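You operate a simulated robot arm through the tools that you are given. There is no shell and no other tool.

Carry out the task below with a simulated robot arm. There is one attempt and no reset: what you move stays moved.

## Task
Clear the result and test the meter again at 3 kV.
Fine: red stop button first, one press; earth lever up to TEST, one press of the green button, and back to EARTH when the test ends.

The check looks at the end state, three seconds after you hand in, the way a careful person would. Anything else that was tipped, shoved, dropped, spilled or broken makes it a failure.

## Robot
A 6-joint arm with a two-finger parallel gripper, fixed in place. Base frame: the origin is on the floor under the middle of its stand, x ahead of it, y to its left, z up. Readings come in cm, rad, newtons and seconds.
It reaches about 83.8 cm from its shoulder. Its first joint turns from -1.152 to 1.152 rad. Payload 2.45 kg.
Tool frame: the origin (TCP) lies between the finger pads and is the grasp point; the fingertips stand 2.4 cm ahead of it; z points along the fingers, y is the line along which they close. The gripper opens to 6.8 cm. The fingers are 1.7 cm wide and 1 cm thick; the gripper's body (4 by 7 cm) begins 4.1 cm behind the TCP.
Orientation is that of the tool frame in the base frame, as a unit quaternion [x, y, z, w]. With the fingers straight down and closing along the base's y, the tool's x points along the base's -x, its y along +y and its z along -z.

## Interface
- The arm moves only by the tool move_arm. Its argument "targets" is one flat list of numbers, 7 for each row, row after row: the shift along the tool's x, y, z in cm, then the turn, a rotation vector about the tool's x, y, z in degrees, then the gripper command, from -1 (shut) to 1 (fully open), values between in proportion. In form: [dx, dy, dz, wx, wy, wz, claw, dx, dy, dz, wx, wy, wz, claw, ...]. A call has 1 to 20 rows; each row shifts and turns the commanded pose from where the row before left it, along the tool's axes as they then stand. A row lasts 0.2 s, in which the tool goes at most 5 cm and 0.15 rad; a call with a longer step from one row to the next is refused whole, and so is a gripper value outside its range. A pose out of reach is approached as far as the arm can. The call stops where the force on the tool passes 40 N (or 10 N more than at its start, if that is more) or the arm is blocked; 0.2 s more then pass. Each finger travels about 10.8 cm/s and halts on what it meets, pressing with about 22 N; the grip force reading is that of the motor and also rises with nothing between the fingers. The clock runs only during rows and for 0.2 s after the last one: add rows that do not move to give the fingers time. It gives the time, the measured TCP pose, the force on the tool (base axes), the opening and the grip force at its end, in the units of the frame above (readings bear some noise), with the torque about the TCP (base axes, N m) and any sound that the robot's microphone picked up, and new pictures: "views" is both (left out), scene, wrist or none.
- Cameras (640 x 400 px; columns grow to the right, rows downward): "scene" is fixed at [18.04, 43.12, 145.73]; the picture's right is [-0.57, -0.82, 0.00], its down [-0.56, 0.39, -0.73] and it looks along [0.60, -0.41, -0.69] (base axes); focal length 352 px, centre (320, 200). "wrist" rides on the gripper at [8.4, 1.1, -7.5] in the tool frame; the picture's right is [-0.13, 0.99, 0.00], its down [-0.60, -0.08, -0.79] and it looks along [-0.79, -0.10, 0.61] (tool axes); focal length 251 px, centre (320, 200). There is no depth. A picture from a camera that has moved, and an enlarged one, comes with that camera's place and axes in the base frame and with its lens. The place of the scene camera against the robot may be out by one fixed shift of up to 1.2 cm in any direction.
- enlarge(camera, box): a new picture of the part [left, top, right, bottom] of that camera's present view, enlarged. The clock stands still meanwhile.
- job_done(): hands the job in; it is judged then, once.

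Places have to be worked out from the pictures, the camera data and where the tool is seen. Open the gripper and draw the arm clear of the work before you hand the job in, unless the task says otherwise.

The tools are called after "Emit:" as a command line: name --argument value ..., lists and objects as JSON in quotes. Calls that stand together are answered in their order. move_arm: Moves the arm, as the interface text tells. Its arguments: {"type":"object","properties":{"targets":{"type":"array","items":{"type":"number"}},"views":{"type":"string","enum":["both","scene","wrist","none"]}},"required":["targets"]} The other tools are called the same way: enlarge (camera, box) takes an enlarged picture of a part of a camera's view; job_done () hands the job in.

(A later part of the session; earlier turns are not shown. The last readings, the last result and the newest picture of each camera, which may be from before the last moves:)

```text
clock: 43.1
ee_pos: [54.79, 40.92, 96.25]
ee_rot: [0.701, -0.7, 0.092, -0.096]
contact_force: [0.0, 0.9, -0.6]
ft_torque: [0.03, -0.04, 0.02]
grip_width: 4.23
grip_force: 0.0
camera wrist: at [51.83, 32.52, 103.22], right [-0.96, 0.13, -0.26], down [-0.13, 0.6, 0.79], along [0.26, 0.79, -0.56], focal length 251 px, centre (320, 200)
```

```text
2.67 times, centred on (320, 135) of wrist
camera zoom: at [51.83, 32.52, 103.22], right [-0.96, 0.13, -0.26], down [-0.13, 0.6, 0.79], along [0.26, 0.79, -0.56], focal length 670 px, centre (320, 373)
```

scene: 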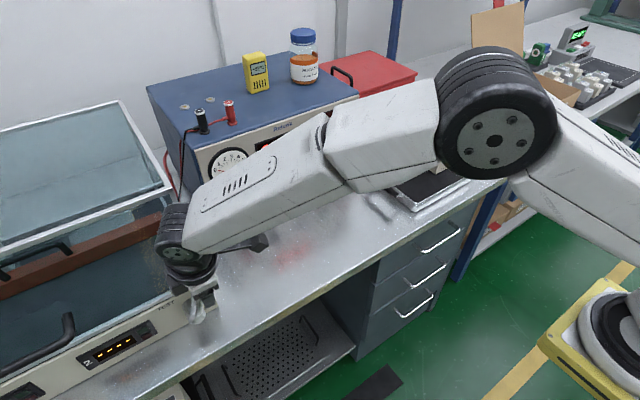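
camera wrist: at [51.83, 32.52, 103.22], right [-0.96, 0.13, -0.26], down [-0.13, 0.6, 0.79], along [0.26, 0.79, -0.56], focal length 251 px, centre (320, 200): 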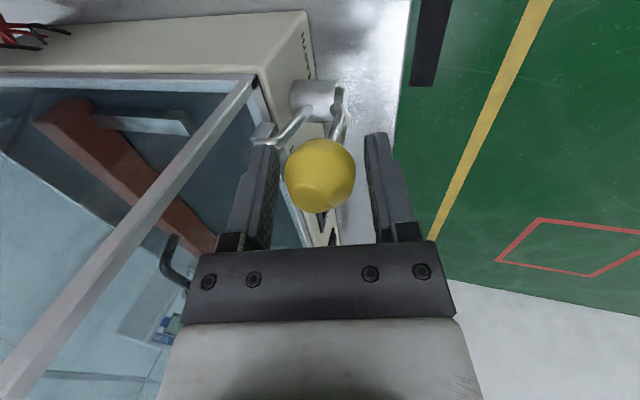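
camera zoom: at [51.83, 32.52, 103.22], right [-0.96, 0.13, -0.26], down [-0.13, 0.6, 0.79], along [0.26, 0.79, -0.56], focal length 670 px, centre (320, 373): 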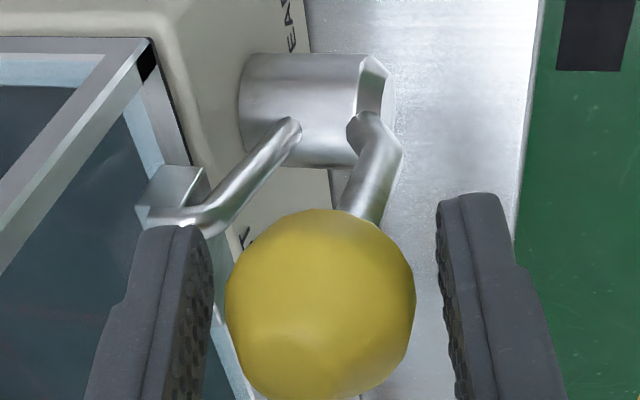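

The lever stayed put and the ball is centred again. I'll re-grip and continue the arc toward TEST.

Emit:
move_arm --targets '[0, 0, 0, 0, 0, 0, -0.3, 0, 0, 0, 0, 0, 0, -1, 0, 0, 0, 0, 0, 0, -1, -1.48, -0.09, -0.35, 0, 0, 0, -1, -1.6, -0.03, -0.12, 0, 0, 0, -1, 0, 0, 0, 0, 0, 0, -1]'

Emit:
enlarge --camera "wrist" --box '[200, 60, 440, 210]'

Emit:
enlarge --camera "scene" --box '[100, 180, 300, 340]'

```text
clock: 44.5
ee_pos: [54.86, 43.54, 96.6]
ee_rot: [-0.7, 0.702, -0.093, 0.091]
contact_force: [7.9, -25.9, -2.8]
ft_torque: [-1.17, 0.02, -0.28]
grip_width: 3.24
grip_force: 44.7
camera wrist: at [51.85, 35.21, 103.62], right [-0.96, 0.13, -0.26], down [-0.13, 0.61, 0.78], along [0.26, 0.78, -0.56], focal length 251 px, centre (320, 200)
```

scene: 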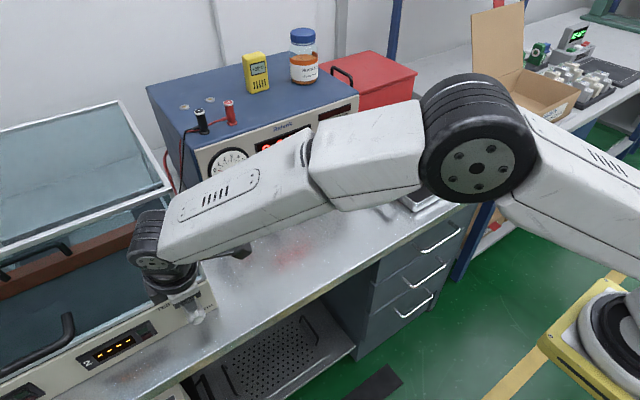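
wrist: 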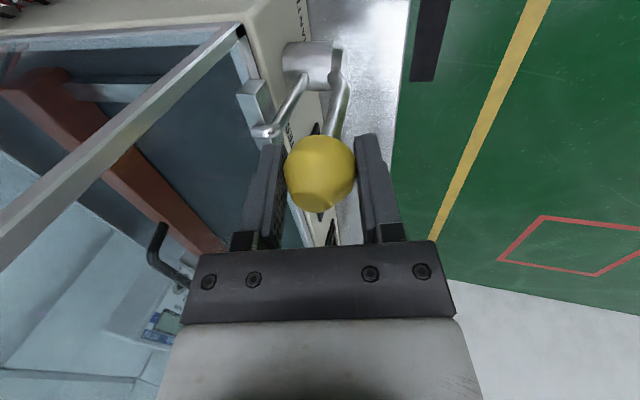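

```text
2.67 times, centred on (320, 135) of wrist
camera zoom: at [51.85, 35.21, 103.62], right [-0.96, 0.13, -0.26], down [-0.13, 0.61, 0.78], along [0.26, 0.78, -0.56], focal length 670 px, centre (320, 373)
```

zoom: 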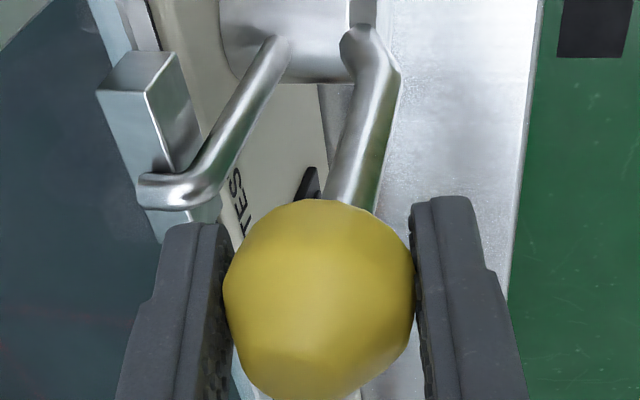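

```text
2.50 times, centred on (200, 260) of scene
camera zoom: at [18.07, 43.05, 145.75], right [-0.57, -0.82, 0.0], down [-0.56, 0.39, -0.73], along [0.6, -0.41, -0.69], focal length 879 px, centre (620, 50)
```

zoom: 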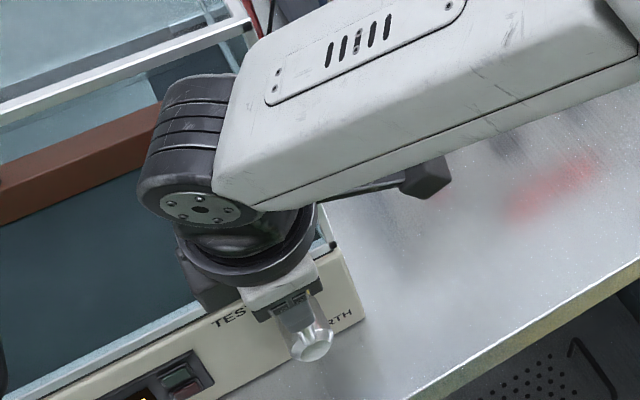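

The lever is within a few degrees of vertical and the resistance has risen to 26 N. I'll ease on a little further to see whether it has reached its end stop.

Emit:
move_arm --targets '[-0.4, 0, 0, 0, 0, 0, -1, -0.4, 0, 0, 0, 0, 0, -1, 0, 0, 0, 0, 0, 0, -1]'

Emit:
enlarge --camera "wrist" --box '[200, 60, 440, 210]'

```text
clock: 45.3
ee_pos: [54.92, 44.14, 96.47]
ee_rot: [-0.7, 0.702, -0.094, 0.089]
contact_force: [-1.9, -37.1, 0.1]
ft_torque: [-0.27, 0.15, -0.09]
grip_width: 3.31
grip_force: 45.1
camera wrist: at [51.87, 35.92, 103.62], right [-0.96, 0.13, -0.25], down [-0.12, 0.61, 0.78], along [0.26, 0.78, -0.57], focal length 251 px, centre (320, 200)
```

scene: 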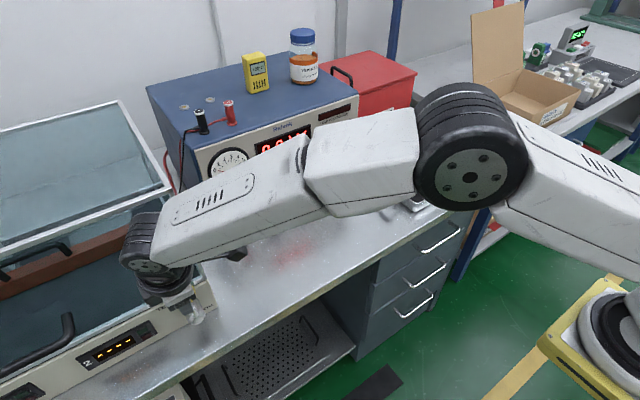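
wrist: 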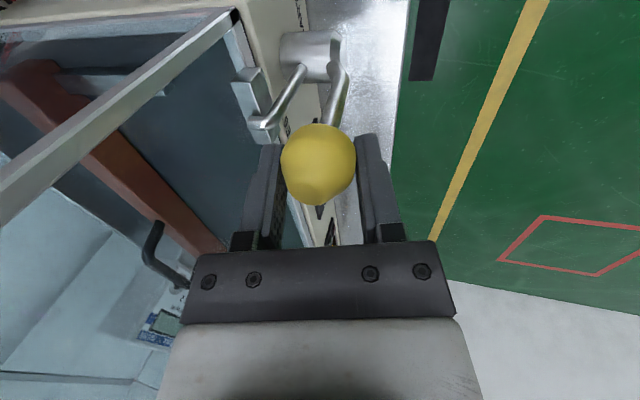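

```text
2.67 times, centred on (320, 135) of wrist
camera zoom: at [51.87, 35.92, 103.62], right [-0.96, 0.13, -0.25], down [-0.12, 0.61, 0.78], along [0.26, 0.78, -0.57], focal length 670 px, centre (320, 373)
```

zoom: 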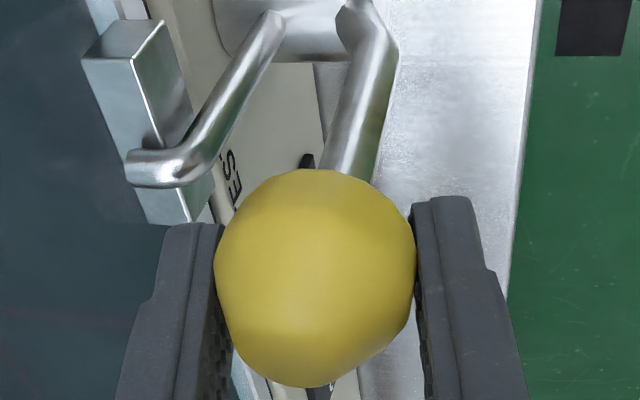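

The ball did not move this time while the force rose to 37 N, so the lever is on its end stop at TEST. I'll relax the push, open the gripper just enough to clear the ball and lift away.

Emit:
move_arm --targets '[0.6, 0, 0, 0, 0, 0, -1, 0, 0, 0, 0, 0, 0, 0.3, 0, 0, 0, 0, 0, 0, 0.3, 0, 0, -1.5, 0, 0, 0, 0.3, 0, 0, -2.5, 0, 0, 0, 0.3, 0, 0, -3, 0, 0, 0, 0.3, 0, 0, 0, 0, 0, 0, 0.3]'

Emit:
enlarge --camera "wrist" --box '[200, 60, 440, 210]'

Emit:
enlarge --camera "scene" --box '[60, 220, 260, 380]'

```text
clock: 46.9
ee_pos: [52.93, 44.2, 103.49]
ee_rot: [0.701, -0.701, 0.093, -0.095]
contact_force: [-0.3, -0.9, 0.0]
ft_torque: [-0.01, 0.01, 0.04]
grip_width: 4.42
grip_force: 0.2
camera wrist: at [49.97, 35.88, 110.54], right [-0.96, 0.13, -0.26], down [-0.13, 0.6, 0.79], along [0.26, 0.79, -0.56], focal length 251 px, centre (320, 200)
```

scene: 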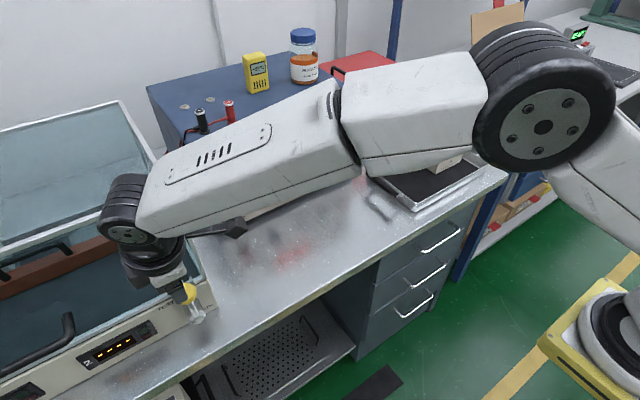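
wrist: 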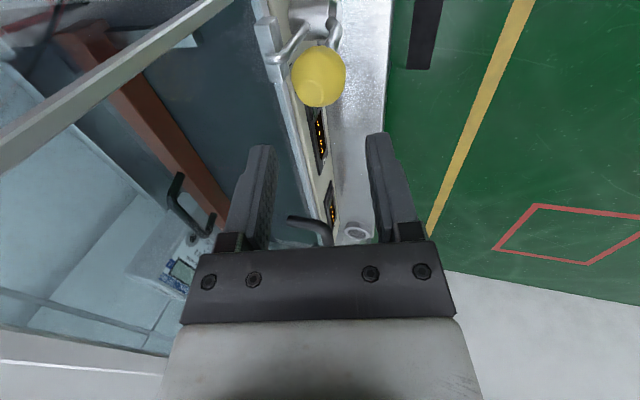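

```text
2.67 times, centred on (320, 135) of wrist
camera zoom: at [49.97, 35.88, 110.54], right [-0.96, 0.13, -0.26], down [-0.13, 0.6, 0.79], along [0.26, 0.79, -0.56], focal length 670 px, centre (320, 373)
```

zoom: 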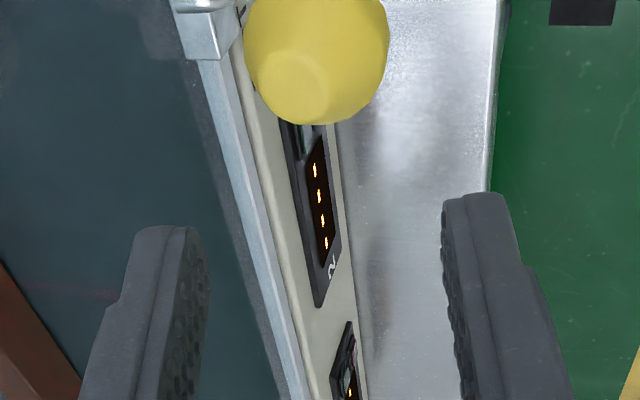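

```text
2.50 times, centred on (160, 300) of scene
camera zoom: at [18.04, 43.12, 145.73], right [-0.57, -0.82, 0.0], down [-0.56, 0.39, -0.73], along [0.6, -0.41, -0.69], focal length 879 px, centre (720, -50)
```

zoom: 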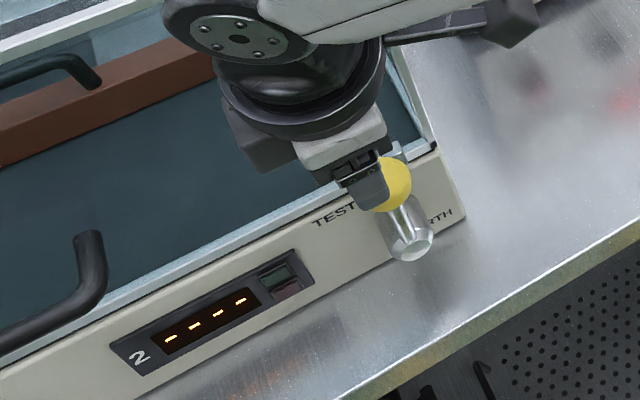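

The lever stands upright at TEST and stays there. I'll bring the arm back across in front of the panel, straighten and yaw the tool back, and shut the fingers to press the green button.

Emit:
move_arm --targets '[0, 0, -1.5, -7.5, 0, 0, 0.3, 0, 0, -1.5, -7.5, 0, 0, 0.3, 4.6, 0, -1, 0, 0, 0, 0.3, 4.6, 0, -1, 0, 0, 0, 0.3, 4.6, 0, 0, 0, 0, 0, -1, 4.6, 0, 0, 0, 0, 0, -1, 4.6, 0, 0, 0, 0, 0, -1, 4.6, 0, 0, 0, 0, 0, -1, 4.6, 0, 0, 0, 0, 0, -1, 4.6, 0, 0, 0, 0, 0, -1, 4.6, 0, 0, 0, 0, 0, -1, 0, 0, 0, 0, 0, 8.2, -1, 0, 0, 0, 0, 0, 8.2, -1, 0, 0, 0, 0, 0, 8.2, -1, 0, 0, 0, 0, 0, 8.2, -1, 0, 0, 0, 0, 0, 8.2, -1, 0, 0, 0, 0, 0, 8.2, -1, 0, 0, 0, 0, 0, 8.2, -1, 0, 0, 0, 0, 0, 8.2, -1, 0, 0, 0, 0, 0, 8.2, -1]'

```text
clock: 51.1
ee_pos: [52.59, 2.74, 108.22]
ee_rot: [-0.14, 0.99, 0.001, 0.003]
contact_force: [-0.5, -0.5, -0.5]
ft_torque: [-0.02, 0.01, 0.0]
grip_width: 0.02
grip_force: 22.4
camera wrist: at [44.18, 1.41, 115.79], right [-0.15, 0.99, 0.0], down [0.6, 0.09, 0.8], along [0.79, 0.12, -0.61], focal length 251 px, centre (320, 200)
```

scene: 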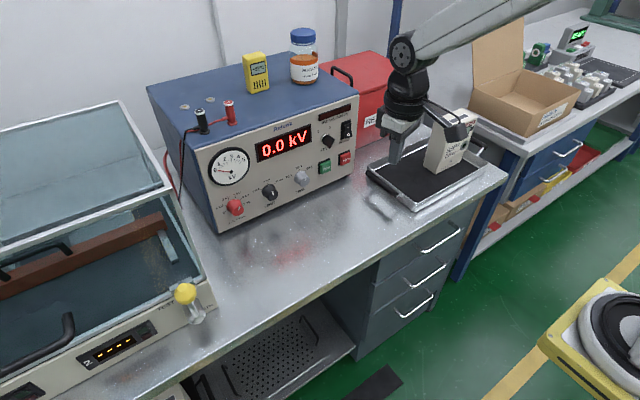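
wrist: 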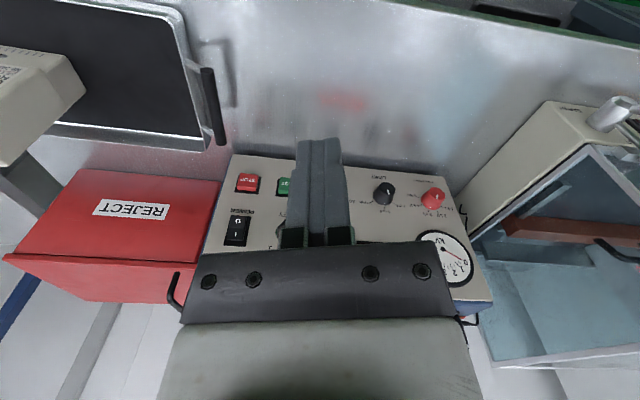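

The lever is still up at TEST. I'll square the yaw, line up with the TEST button at y ≈ 1.0 and pitch the fingers forward.

Emit:
move_arm --targets '[0, 0, 0, 0, 0, 7.6, -1, 0, 0, 0, 0, 0, 7.6, -1, 0, -1.7, 0, 0, 0, 0, -1, 0, 0, 0, 0, -8, 0, -1, 0, 0, 0, 0, -8, 0, -1, 0, 0, 0, 0, -8, 0, -1, 0, 0, 0, 0, -8, 0, -1, 0, 0, 0, 0, -8, 0, -1, 0, 0, 0, 0, 0, 0, -1]' --views "wrist"

```text
clock: 53.1
ee_pos: [52.53, 0.93, 108.36]
ee_rot: [-0.008, 0.939, 0.005, 0.344]
contact_force: [0.9, -1.0, -0.7]
ft_torque: [0.01, 0.01, 0.03]
grip_width: 0.0
grip_force: 21.7
camera wrist: at [41.32, 1.92, 108.63], right [0.08, 0.99, 0.09], down [-0.05, -0.08, 1.0], along [1.0, -0.08, 0.04], focal length 251 px, centre (320, 200)
```

wrist: 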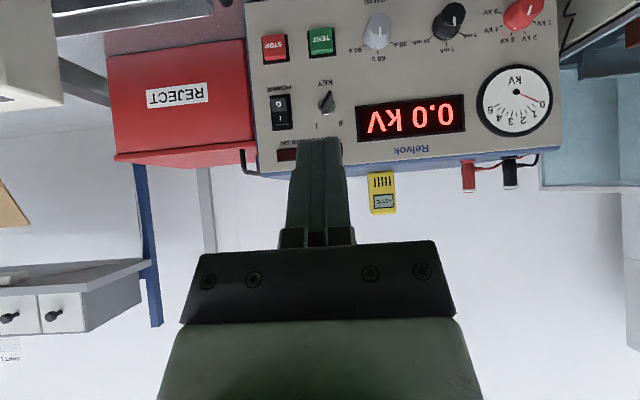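

The pitch is 50° and the tool is in line with TEST. I'll descend diagonally to stop about 3.5 cm short of the button.

Emit:
move_arm --targets '[-0.3, 0, 4.28, 0, 0, 0, -1, -0.3, 0, 4.28, 0, 0, 0, -1, -0.3, 0, 4.28, 0, 0, 0, -1, -0.3, 0, 4.28, 0, 0, 0, -1, -0.3, 0, 4.28, 0, 0, 0, -1, -0.32, 0, 4.28, 0, 0, 0, -1, 0, 0, 0, 0, 0, 0, -1]'

Emit:
enlarge --camera "wrist" --box '[200, 70, 440, 220]'

```text
clock: 54.7
ee_pos: [70.4, 1.33, 89.93]
ee_rot: [-0.008, 0.939, 0.004, 0.344]
contact_force: [-0.3, 0.1, 0.1]
ft_torque: [-0.01, -0.01, 0.01]
grip_width: 0.0
grip_force: 22.3
camera wrist: at [59.18, 2.29, 90.31], right [0.08, 0.99, 0.09], down [-0.05, -0.08, 1.0], along [1.0, -0.08, 0.04], focal length 251 px, centre (320, 200)
```

scene: 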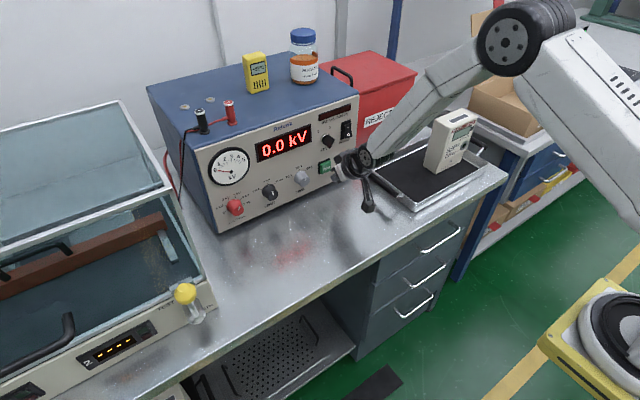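
wrist: 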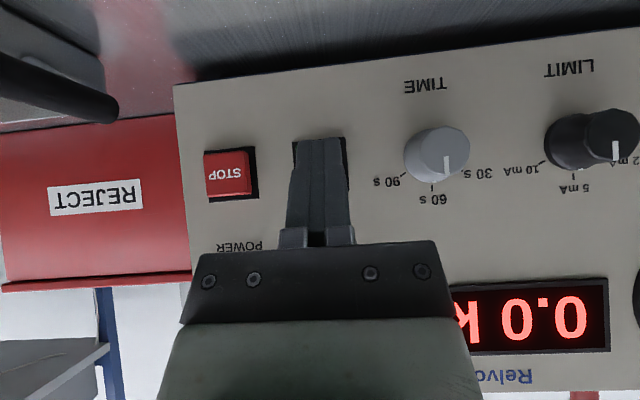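

```text
2.67 times, centred on (320, 145) of wrist
camera zoom: at [59.18, 2.29, 90.31], right [0.08, 0.99, 0.09], down [-0.05, -0.08, 1.0], along [1.0, -0.08, 0.04], focal length 670 px, centre (320, 347)
```

zoom: 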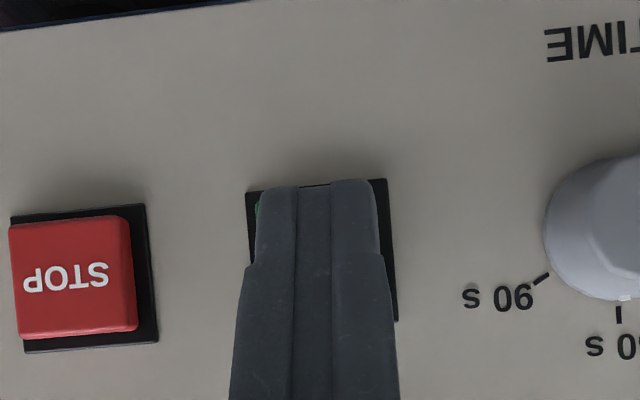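

TEST's centre is at about y = 1.0, z = 88.5. The tip is 3 mm too far left, so I'll correct that and advance to just short of contact.

Emit:
move_arm --targets '[-1.07, -0.17, 0.905, 0, 0, 0, -1, -1.07, -0.17, 0.905, 0, 0, 0, -1, 0, 0, 0, 0, 0, 0, -1]' --views "both"

Emit:
enlarge --camera "wrist" --box '[200, 70, 440, 220]'

Emit:
enlarge --camera "scene" --box '[280, 100, 420, 220]'

```text
clock: 55.5
ee_pos: [73.38, 1.1, 89.99]
ee_rot: [-0.008, 0.939, 0.004, 0.343]
contact_force: [-0.1, -0.5, 0.2]
ft_torque: [0.03, -0.01, 0.0]
grip_width: 0.0
grip_force: 22.8
camera wrist: at [62.03, 1.99, 90.23], right [0.08, 0.99, 0.09], down [-0.05, -0.08, 1.0], along [1.0, -0.08, 0.04], focal length 251 px, centre (320, 200)
```

scene: 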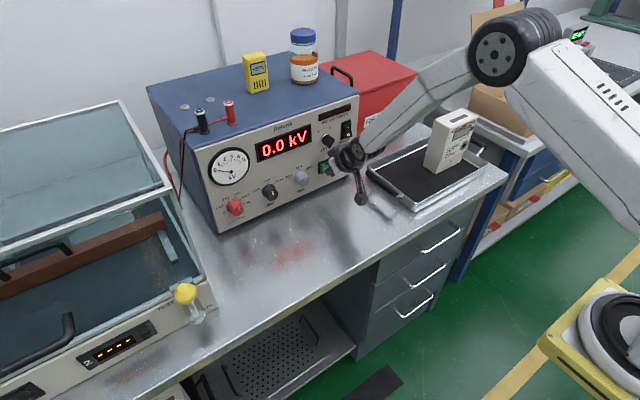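
wrist: 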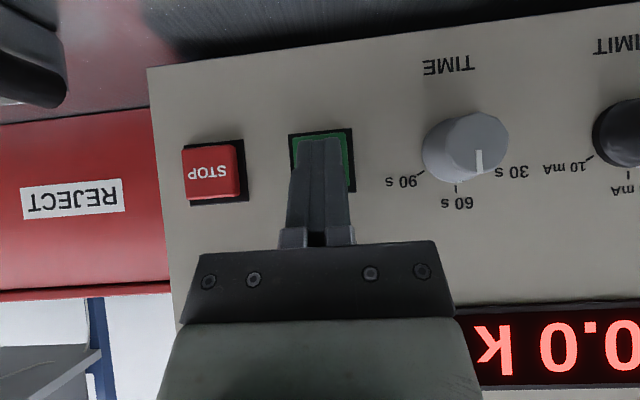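

```text
2.67 times, centred on (320, 145) of wrist
camera zoom: at [62.03, 1.99, 90.23], right [0.08, 0.99, 0.09], down [-0.05, -0.08, 1.0], along [1.0, -0.08, 0.04], focal length 670 px, centre (320, 347)
```

zoom: 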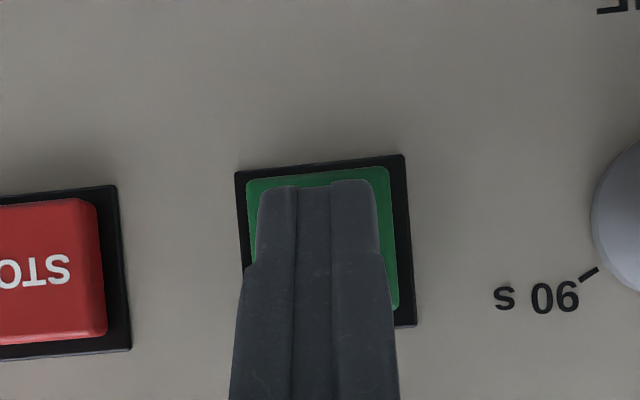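

```text
3.33 times, centred on (350, 160) of scene
camera zoom: at [18.04, 43.12, 145.73], right [-0.57, -0.82, 0.0], down [-0.56, 0.39, -0.73], along [0.6, -0.41, -0.69], focal length 1172 px, centre (220, 333)
```

zoom: 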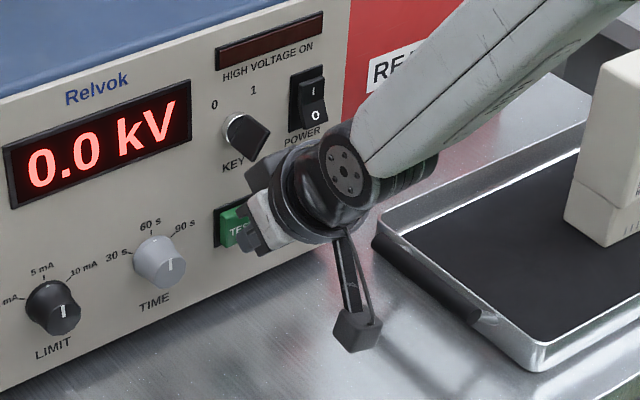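

The tip is centred on the green button. I'll press it once in small steps, listening for the click.

Emit:
move_arm --targets '[-0.115, 0, 0.097, 0, 0, 0, -1, -0.115, 0, 0.097, 0, 0, 0, -1, -0.115, 0, 0.097, 0, 0, 0, -1, -0.115, 0, 0.097, 0, 0, 0, -1, -0.115, 0, 0.097, 0, 0, 0, -1]' --views "both"

```text
clock: 56.7
ee_pos: [73.76, 1.18, 89.65]
ee_rot: [-0.01, 0.94, 0.004, 0.34]
contact_force: [-30.8, 0.9, -5.1]
ft_torque: [-0.11, -1.99, 0.12]
grip_width: 0.03
grip_force: 22.2
camera wrist: at [62.52, 2.06, 90.02], right [0.08, 0.99, 0.08], down [-0.04, -0.08, 1.0], along [1.0, -0.08, 0.03], focal length 251 px, centre (320, 200)
```

scene: 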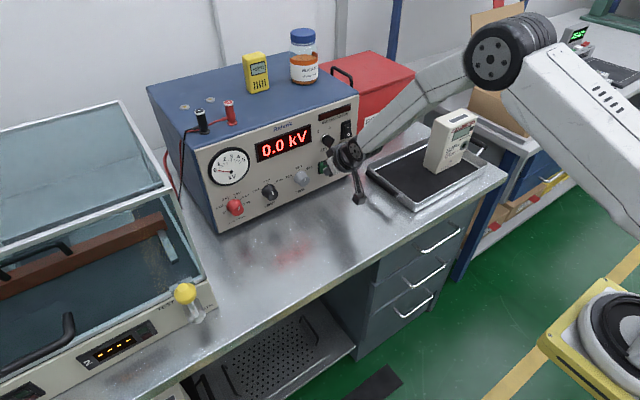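
wrist: 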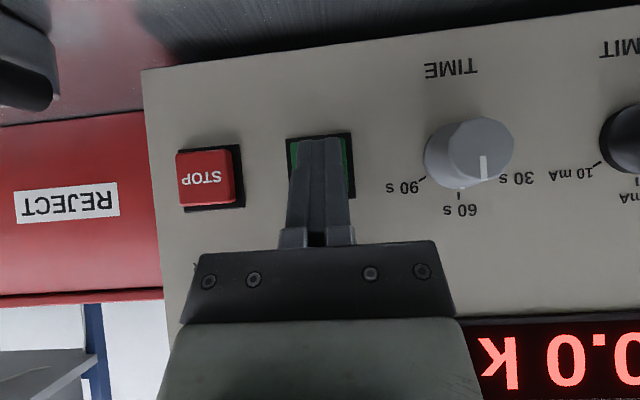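

The force reached 31 N with no click, and the torque puts the contact about 6 cm above the fingertips. The gripper body is touching the KEY above, not the button. I'll back off straight away and look at the key.

Emit:
move_arm --targets '[0.4, 0, -0.34, 0, 0, 0, -1, 1.5, 0, -1.3, 0, 0, 0, -1, 3, 0, -2.6, 0, 0, 0, -1, 0, 0, 0, 0, 0, 0, -1]' --views "both"

Emit:
enlarge --camera "scene" --box '[280, 90, 400, 190]'

Emit:
enlarge --camera "wrist" --box '[180, 60, 460, 235]'

```text
clock: 57.7
ee_pos: [67.71, 1.12, 89.9]
ee_rot: [-0.008, 0.939, 0.004, 0.345]
contact_force: [0.2, 0.2, -0.6]
ft_torque: [-0.02, 0.02, 0.02]
grip_width: 0.0
grip_force: 21.3
camera wrist: at [56.43, 2.1, 90.17], right [0.08, 0.99, 0.09], down [-0.05, -0.08, 1.0], along [1.0, -0.08, 0.04], focal length 251 px, centre (320, 200)
```

scene: 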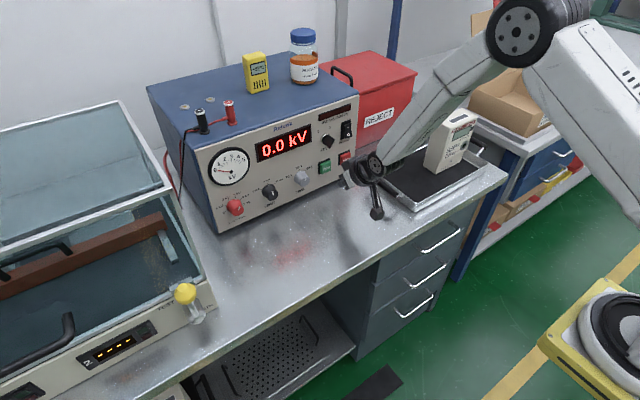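
wrist: 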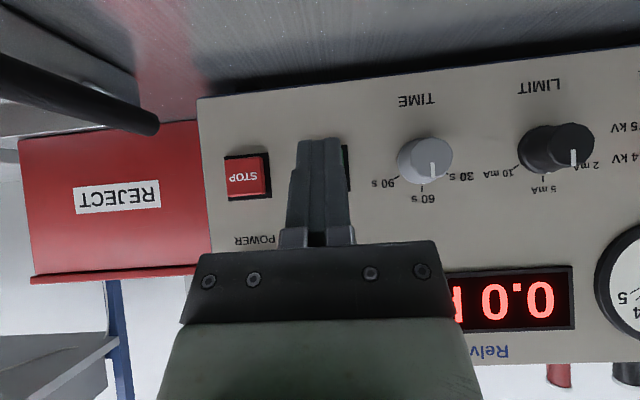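

```text
4.00 times, centred on (340, 140) of scene
camera zoom: at [18.04, 43.12, 145.73], right [-0.57, -0.82, 0.0], down [-0.56, 0.39, -0.73], along [0.6, -0.41, -0.69], focal length 1407 px, centre (240, 440)
```

zoom: 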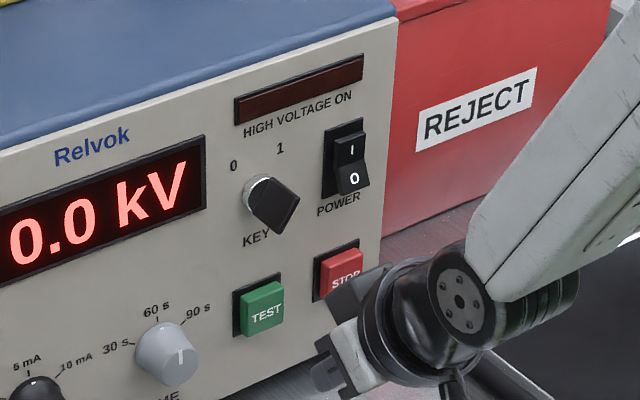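

```text
2.29 times, centred on (320, 148) of wrist
camera zoom: at [56.43, 2.1, 90.17], right [0.08, 0.99, 0.09], down [-0.05, -0.08, 1.0], along [1.0, -0.08, 0.04], focal length 575 px, centre (320, 320)
```

zoom: 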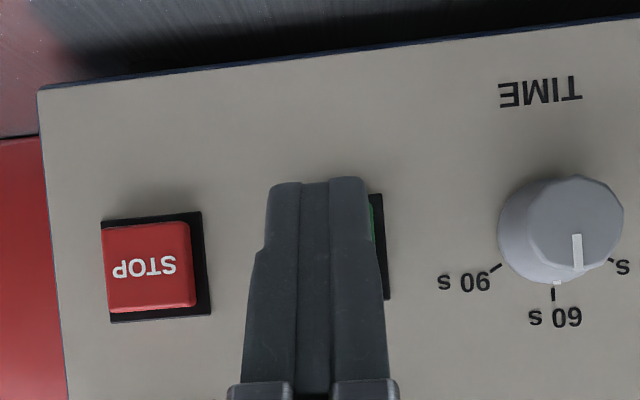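

The key is as it was, the high voltage is still off and the display reads 0.0 kV, so TEST has not been pressed yet. The key sticks out to about x = 71, above the button. I'll flatten the approach to about 38° so the gripper body passes under it.

Emit:
move_arm --targets '[0, 0, 0, 0, -6, 0, -1, 0, 0, 0, 0, -6, 0, -1, 0.4, 0, 0.3, 0, 0, 0, -1, 0, 0, 0, 0, 0, 0, -1]' --views "both"

Emit:
enlarge --camera "wrist" --box '[180, 60, 460, 235]'

Emit:
enlarge --camera "scene" --box '[300, 100, 440, 220]'

```text
clock: 58.7
ee_pos: [67.76, 1.0, 89.22]
ee_rot: [-0.008, 0.897, 0.005, 0.441]
contact_force: [0.5, -0.3, 0.1]
ft_torque: [-0.01, 0.0, 0.01]
grip_width: 0.02
grip_force: 21.7
camera wrist: at [56.62, 1.96, 87.35], right [0.06, 0.99, 0.1], down [-0.26, -0.09, 0.96], along [0.96, -0.08, 0.25], focal length 251 px, centre (320, 200)
```

scene: 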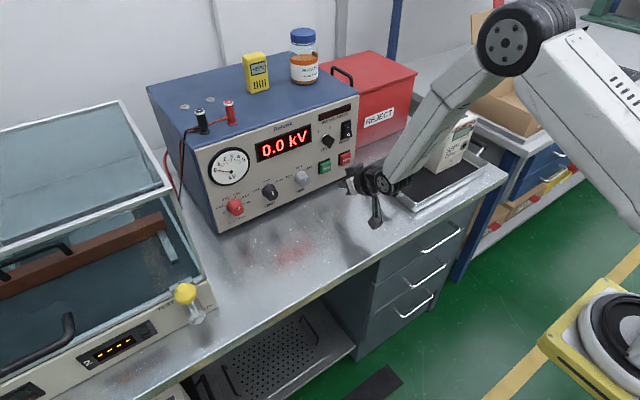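
wrist: 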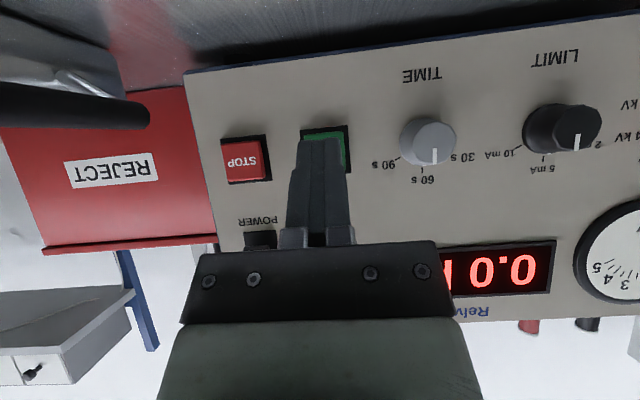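

```text
2.29 times, centred on (320, 148) of wrist
camera zoom: at [56.62, 1.96, 87.35], right [0.06, 0.99, 0.1], down [-0.26, -0.09, 0.96], along [0.96, -0.08, 0.25], focal length 575 px, centre (320, 320)
```

zoom: 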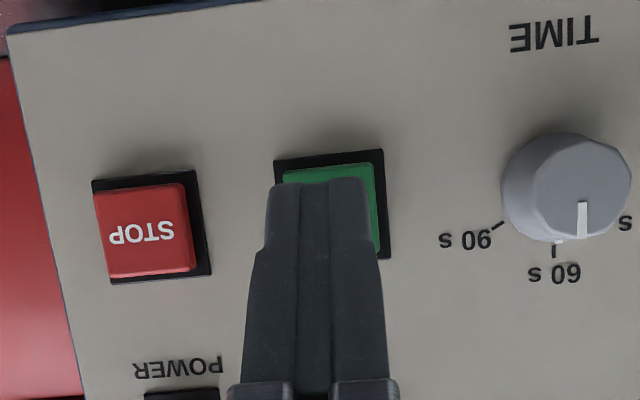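

```text
3.33 times, centred on (370, 160) of scene
camera zoom: at [18.04, 43.12, 145.73], right [-0.57, -0.82, 0.0], down [-0.56, 0.39, -0.73], along [0.6, -0.41, -0.69], focal length 1172 px, centre (153, 333)
```

zoom: 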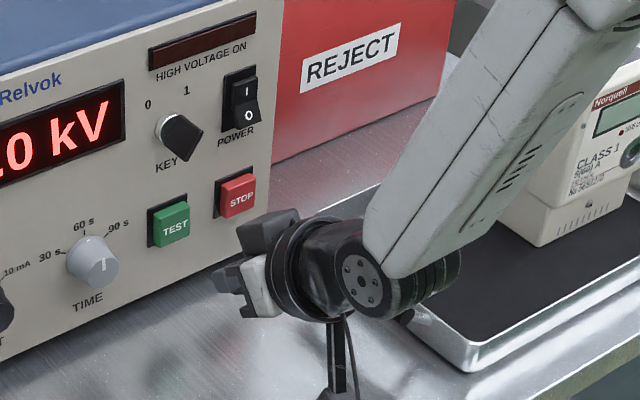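

The gripper now sits lower and flatter, and the tip still lines up with TEST. I'll advance to just short of the button and check the key clearance.

Emit:
move_arm --targets '[-1.1, -0.03, 1.38, 0, 0, 0, -1, -1.1, -0.03, 1.38, 0, 0, 0, -1, -1.0, -0.03, 1.25, 0, 0, 0, -1, 0, 0, 0, 0, 0, 0, -1]' --views "both"

Emit:
enlarge --camera "wrist" --box '[180, 60, 460, 235]'

Emit:
enlarge --camera "scene" --box '[300, 100, 440, 220]'

```text
clock: 59.7
ee_pos: [72.78, 1.08, 89.58]
ee_rot: [-0.009, 0.898, 0.005, 0.439]
contact_force: [-0.6, 0.9, -0.4]
ft_torque: [0.01, 0.02, 0.01]
grip_width: 0.0
grip_force: 21.8
camera wrist: at [61.63, 1.97, 87.56], right [0.06, 0.99, 0.1], down [-0.26, -0.09, 0.96], along [0.96, -0.08, 0.25], focal length 251 px, centre (320, 200)
```

scene: 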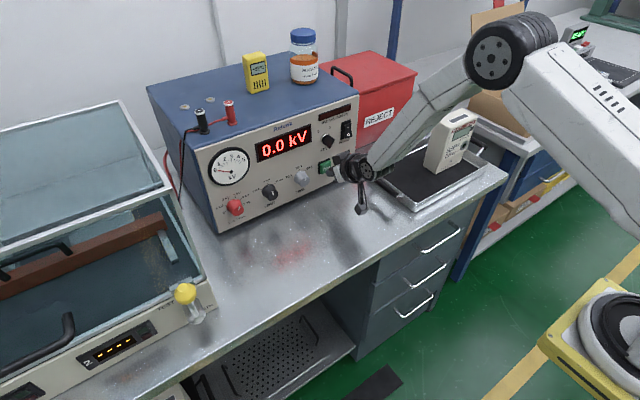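
wrist: 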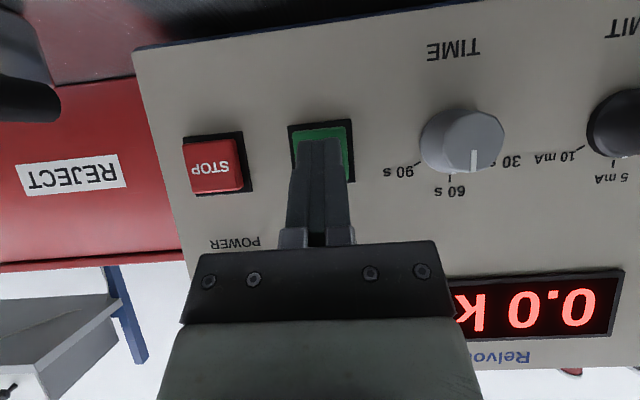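

```text
2.29 times, centred on (320, 148) of wrist
camera zoom: at [61.63, 1.97, 87.56], right [0.06, 0.99, 0.1], down [-0.26, -0.09, 0.96], along [0.96, -0.08, 0.25], focal length 575 px, centre (320, 320)
```

zoom: 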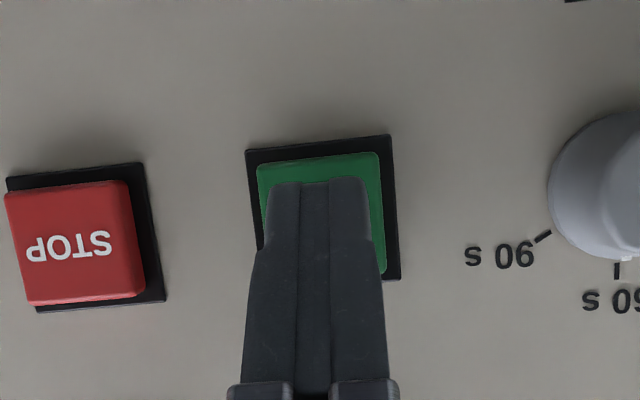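

```text
3.33 times, centred on (370, 160) of scene
camera zoom: at [18.04, 43.12, 145.73], right [-0.57, -0.82, 0.0], down [-0.56, 0.39, -0.73], along [0.6, -0.41, -0.69], focal length 1172 px, centre (153, 333)
```

zoom: 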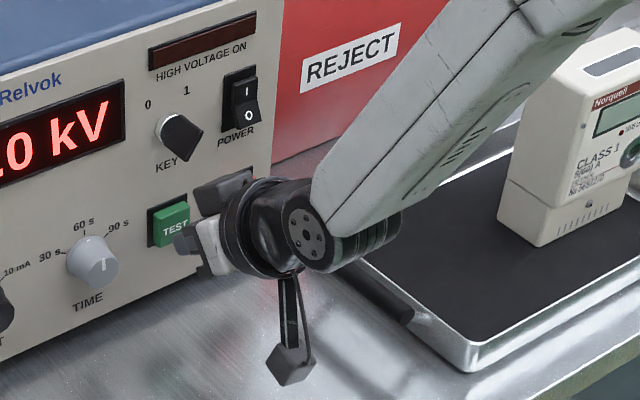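

The gripper is clear of the key now and the tip is about 1 cm from the button. I'll press in small steps.

Emit:
move_arm --targets '[-0.091, 0, 0.119, 0, 0, 0, -1, -0.091, 0, 0.119, 0, 0, 0, -1, -0.091, 0, 0.119, 0, 0, 0, -1, -0.091, 0, 0.119, 0, 0, 0, -1, -0.091, 0, 0.119, 0, 0, 0, -1]' --views "wrist"

```text
clock: 60.9
ee_pos: [73.54, 0.92, 89.57]
ee_rot: [-0.008, 0.898, 0.005, 0.44]
contact_force: [-1.9, 0.0, -0.2]
ft_torque: [0.0, -0.01, -0.03]
grip_width: 0.02
grip_force: 21.3
camera wrist: at [62.42, 1.91, 87.48], right [0.06, 0.99, 0.1], down [-0.25, -0.09, 0.96], along [0.97, -0.08, 0.25], focal length 251 px, centre (320, 200)
```

wrist: 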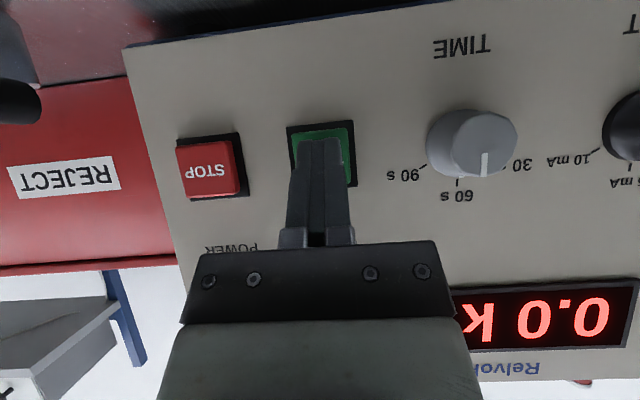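

The force is only about 2 N so far, so the tip is just touching. I'll keep pressing in small steps.

Emit:
move_arm --targets '[-0.091, 0, 0.119, 0, 0, 0, -1, -0.091, 0, 0.119, 0, 0, 0, -1, -0.091, 0, 0.119, 0, 0, 0, -1]' --views "both"

```text
clock: 61.7
ee_pos: [73.96, 1.06, 89.39]
ee_rot: [-0.007, 0.898, 0.004, 0.44]
contact_force: [-7.6, -2.7, 3.0]
ft_torque: [0.01, 0.0, -0.05]
grip_width: 0.0
grip_force: 22.4
heard: click
camera wrist: at [62.83, 1.96, 87.41], right [0.06, 0.99, 0.1], down [-0.26, -0.09, 0.96], along [0.97, -0.08, 0.25], focal length 251 px, centre (320, 200)
```

scene: 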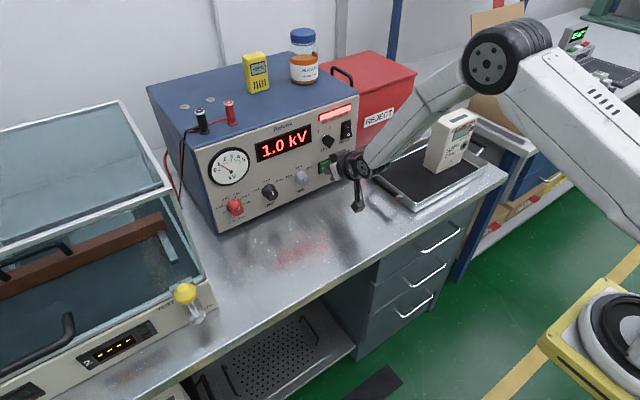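
wrist: 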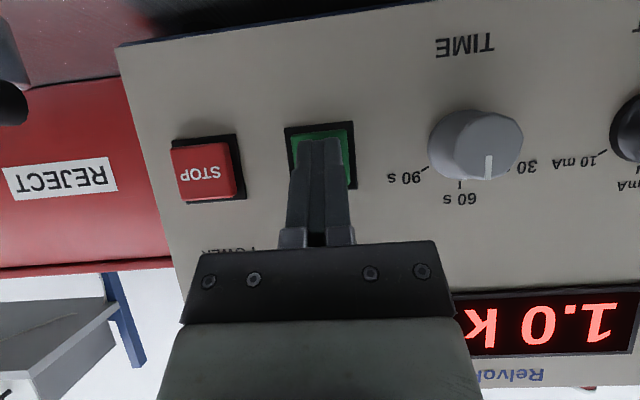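

It clicked: HIGH VOLTAGE ON is lit and the display is ramping through 1.0 kV. I'll withdraw cleanly from the button.

Emit:
move_arm --targets '[0.6, 0, -0.8, 0, 0, 0, -1, 1.8, 0, -2.4, 0, 0, 0, -1, 2.4, 0, -3.2, 0, 0, 0, -1, 0, 0, 0, 0, 0, 0, -1]' --views "both"

Emit:
enlarge --camera "scene" --box '[180, 80, 380, 230]'

```text
clock: 62.7
ee_pos: [65.93, 0.86, 89.68]
ee_rot: [-0.009, 0.898, 0.005, 0.44]
contact_force: [-0.4, 1.0, 0.0]
ft_torque: [-0.02, -0.02, -0.01]
grip_width: 0.0
grip_force: 22.2
camera wrist: at [54.82, 1.77, 87.64], right [0.06, 0.99, 0.1], down [-0.26, -0.09, 0.96], along [0.96, -0.08, 0.25], focal length 251 px, centre (320, 200)
```

scene: 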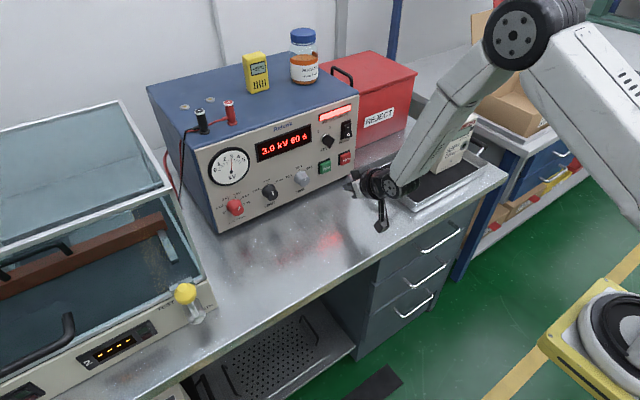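
wrist: 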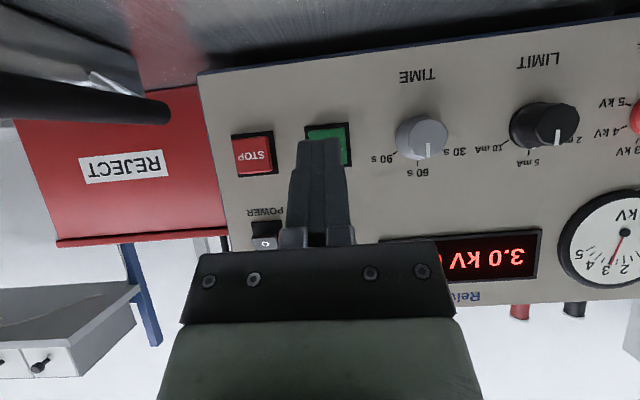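

```text
2.67 times, centred on (280, 155) of scene
camera zoom: at [18.04, 43.12, 145.73], right [-0.57, -0.82, 0.0], down [-0.56, 0.39, -0.73], along [0.6, -0.41, -0.69], focal length 938 px, centre (427, 320)
```

zoom: 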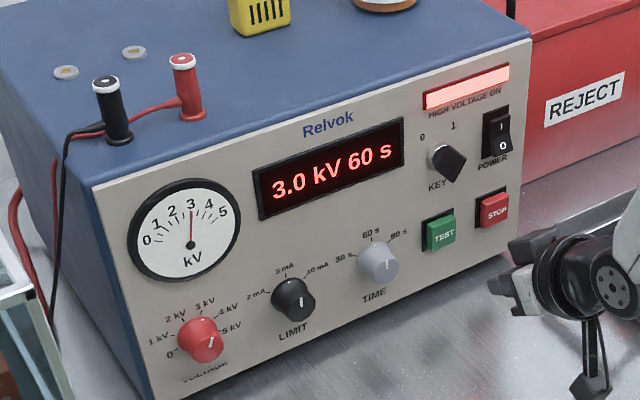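

The test is running at 3.0 kV with 60 s to go. Meanwhile I'll raise the arm and return it to fingers-down, staying clear of everything.

Emit:
move_arm --targets '[-1.26, 0, -4.25, 0, 0, 0, -1, -1.26, 0, -4.25, 0, 0, 0, -1, -1.26, 0, -4.25, 0, 0, 0, -1, -1.26, 0, -4.25, 0, 0, 0, -1, -1.26, 0, -4.25, 0, 0, 0, -1, 0, 0, 0, 0, 7.5, 0, -1, 0, 0, 0, 0, 7.5, 0, -1, 0, 0, 0, 0, 7.5, 0, -1, 0, 0, 0, 0, 7.5, 0, -1, 0, 0, 0, 0, 7.5, 0, -1, 0, 0, 0, 0, 7.5, 0, -1, 0, 0, 0, 0, 7.3, 0, -1, 0, 0, 0, 0, 0, 0, -1]' --views "both"

```text
clock: 65.5
ee_pos: [53.02, 0.51, 107.69]
ee_rot: [-0.009, 1.0, 0.001, -0.002]
contact_force: [-0.2, 0.1, 0.1]
ft_torque: [-0.01, -0.02, -0.01]
grip_width: 0.0
grip_force: 22.6
camera wrist: at [44.63, 1.53, 115.23], right [0.11, 0.99, 0.0], down [0.61, -0.07, 0.79], along [0.79, -0.09, -0.61], focal length 251 px, centre (320, 200)
```

scene: 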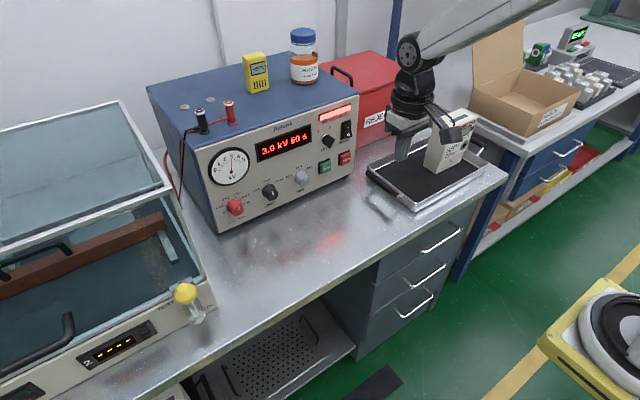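
wrist: 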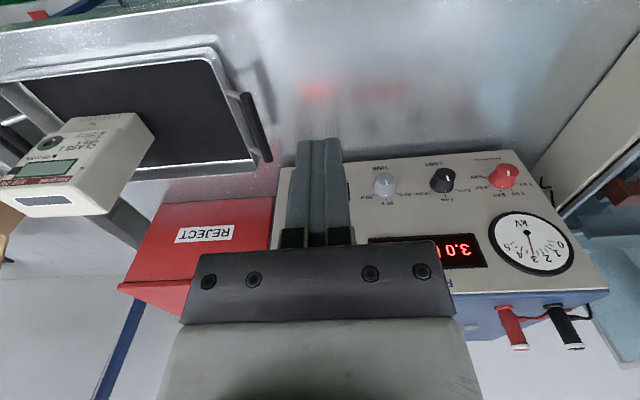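

The arm is clear. I'll yaw to the lever-gripping orientation and move part of the way left while the test runs.

Emit:
move_arm --targets '[0, 0, 0, 0, 0, -8.2, -1, 0, 0, 0, 0, 0, -8.2, -1, 0, 0, 0, 0, 0, -8.2, -1, 0, 0, 0, 0, 0, -8.2, -1, 0, 0, 0, 0, 0, -8.2, -1, 0, 0, 0, 0, 0, -8.2, -1, 0, 0, 0, 0, 0, -8.2, -1, 0, 0, 0, 0, 0, -8.2, -1, 0, 0, 0, 0, 0, -8.2, -1, 0, 0, 0, 0, 0, -8.2, -1, 0, 0, 0, 0, 0, -7.0, -1, -4.6, 0, 0, 0, 0, 0, 0.35, -4.6, 0, 0, 0, 0, 0, 0.35, -4.6, 0, 0, 0, 0, 0, 0.35, -4.6, 0, 0, 0, 0, 0, 0.35, 0, 0, 0, 0, 0, 0, 0.35]' --views "both"

Emit:
enlarge --camera "scene" --box '[180, 80, 380, 230]'

```text
clock: 68.9
ee_pos: [52.97, 18.85, 107.74]
ee_rot: [0.708, -0.706, -0.001, 0.0]
contact_force: [-0.1, 0.6, -1.2]
ft_torque: [0.01, 0.01, -0.01]
grip_width: 4.58
grip_force: 0.2
camera wrist: at [51.87, 10.46, 115.23], right [-0.99, 0.13, 0.0], down [0.08, 0.6, 0.79], along [0.1, 0.79, -0.61], focal length 251 px, centre (320, 200)
```

scene: 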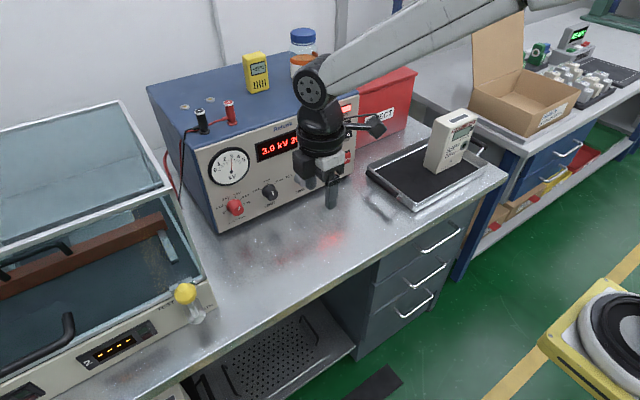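
wrist: 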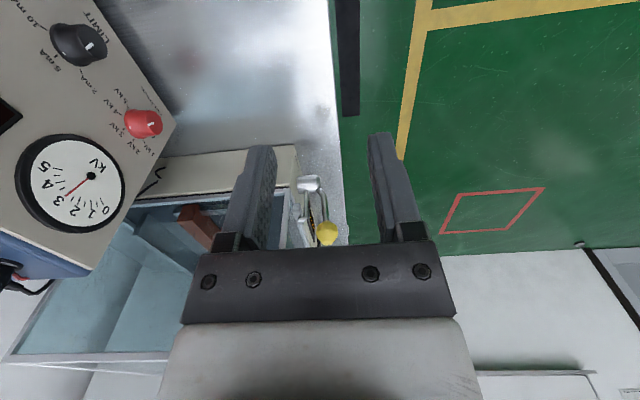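

```text
2.67 times, centred on (280, 155) of scene
camera zoom: at [18.04, 43.13, 145.73], right [-0.57, -0.82, 0.0], down [-0.56, 0.39, -0.73], along [0.6, -0.41, -0.69], focal length 938 px, centre (427, 320)
```

zoom: 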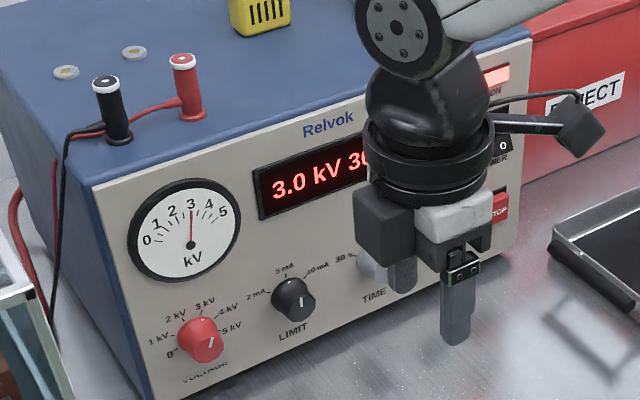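

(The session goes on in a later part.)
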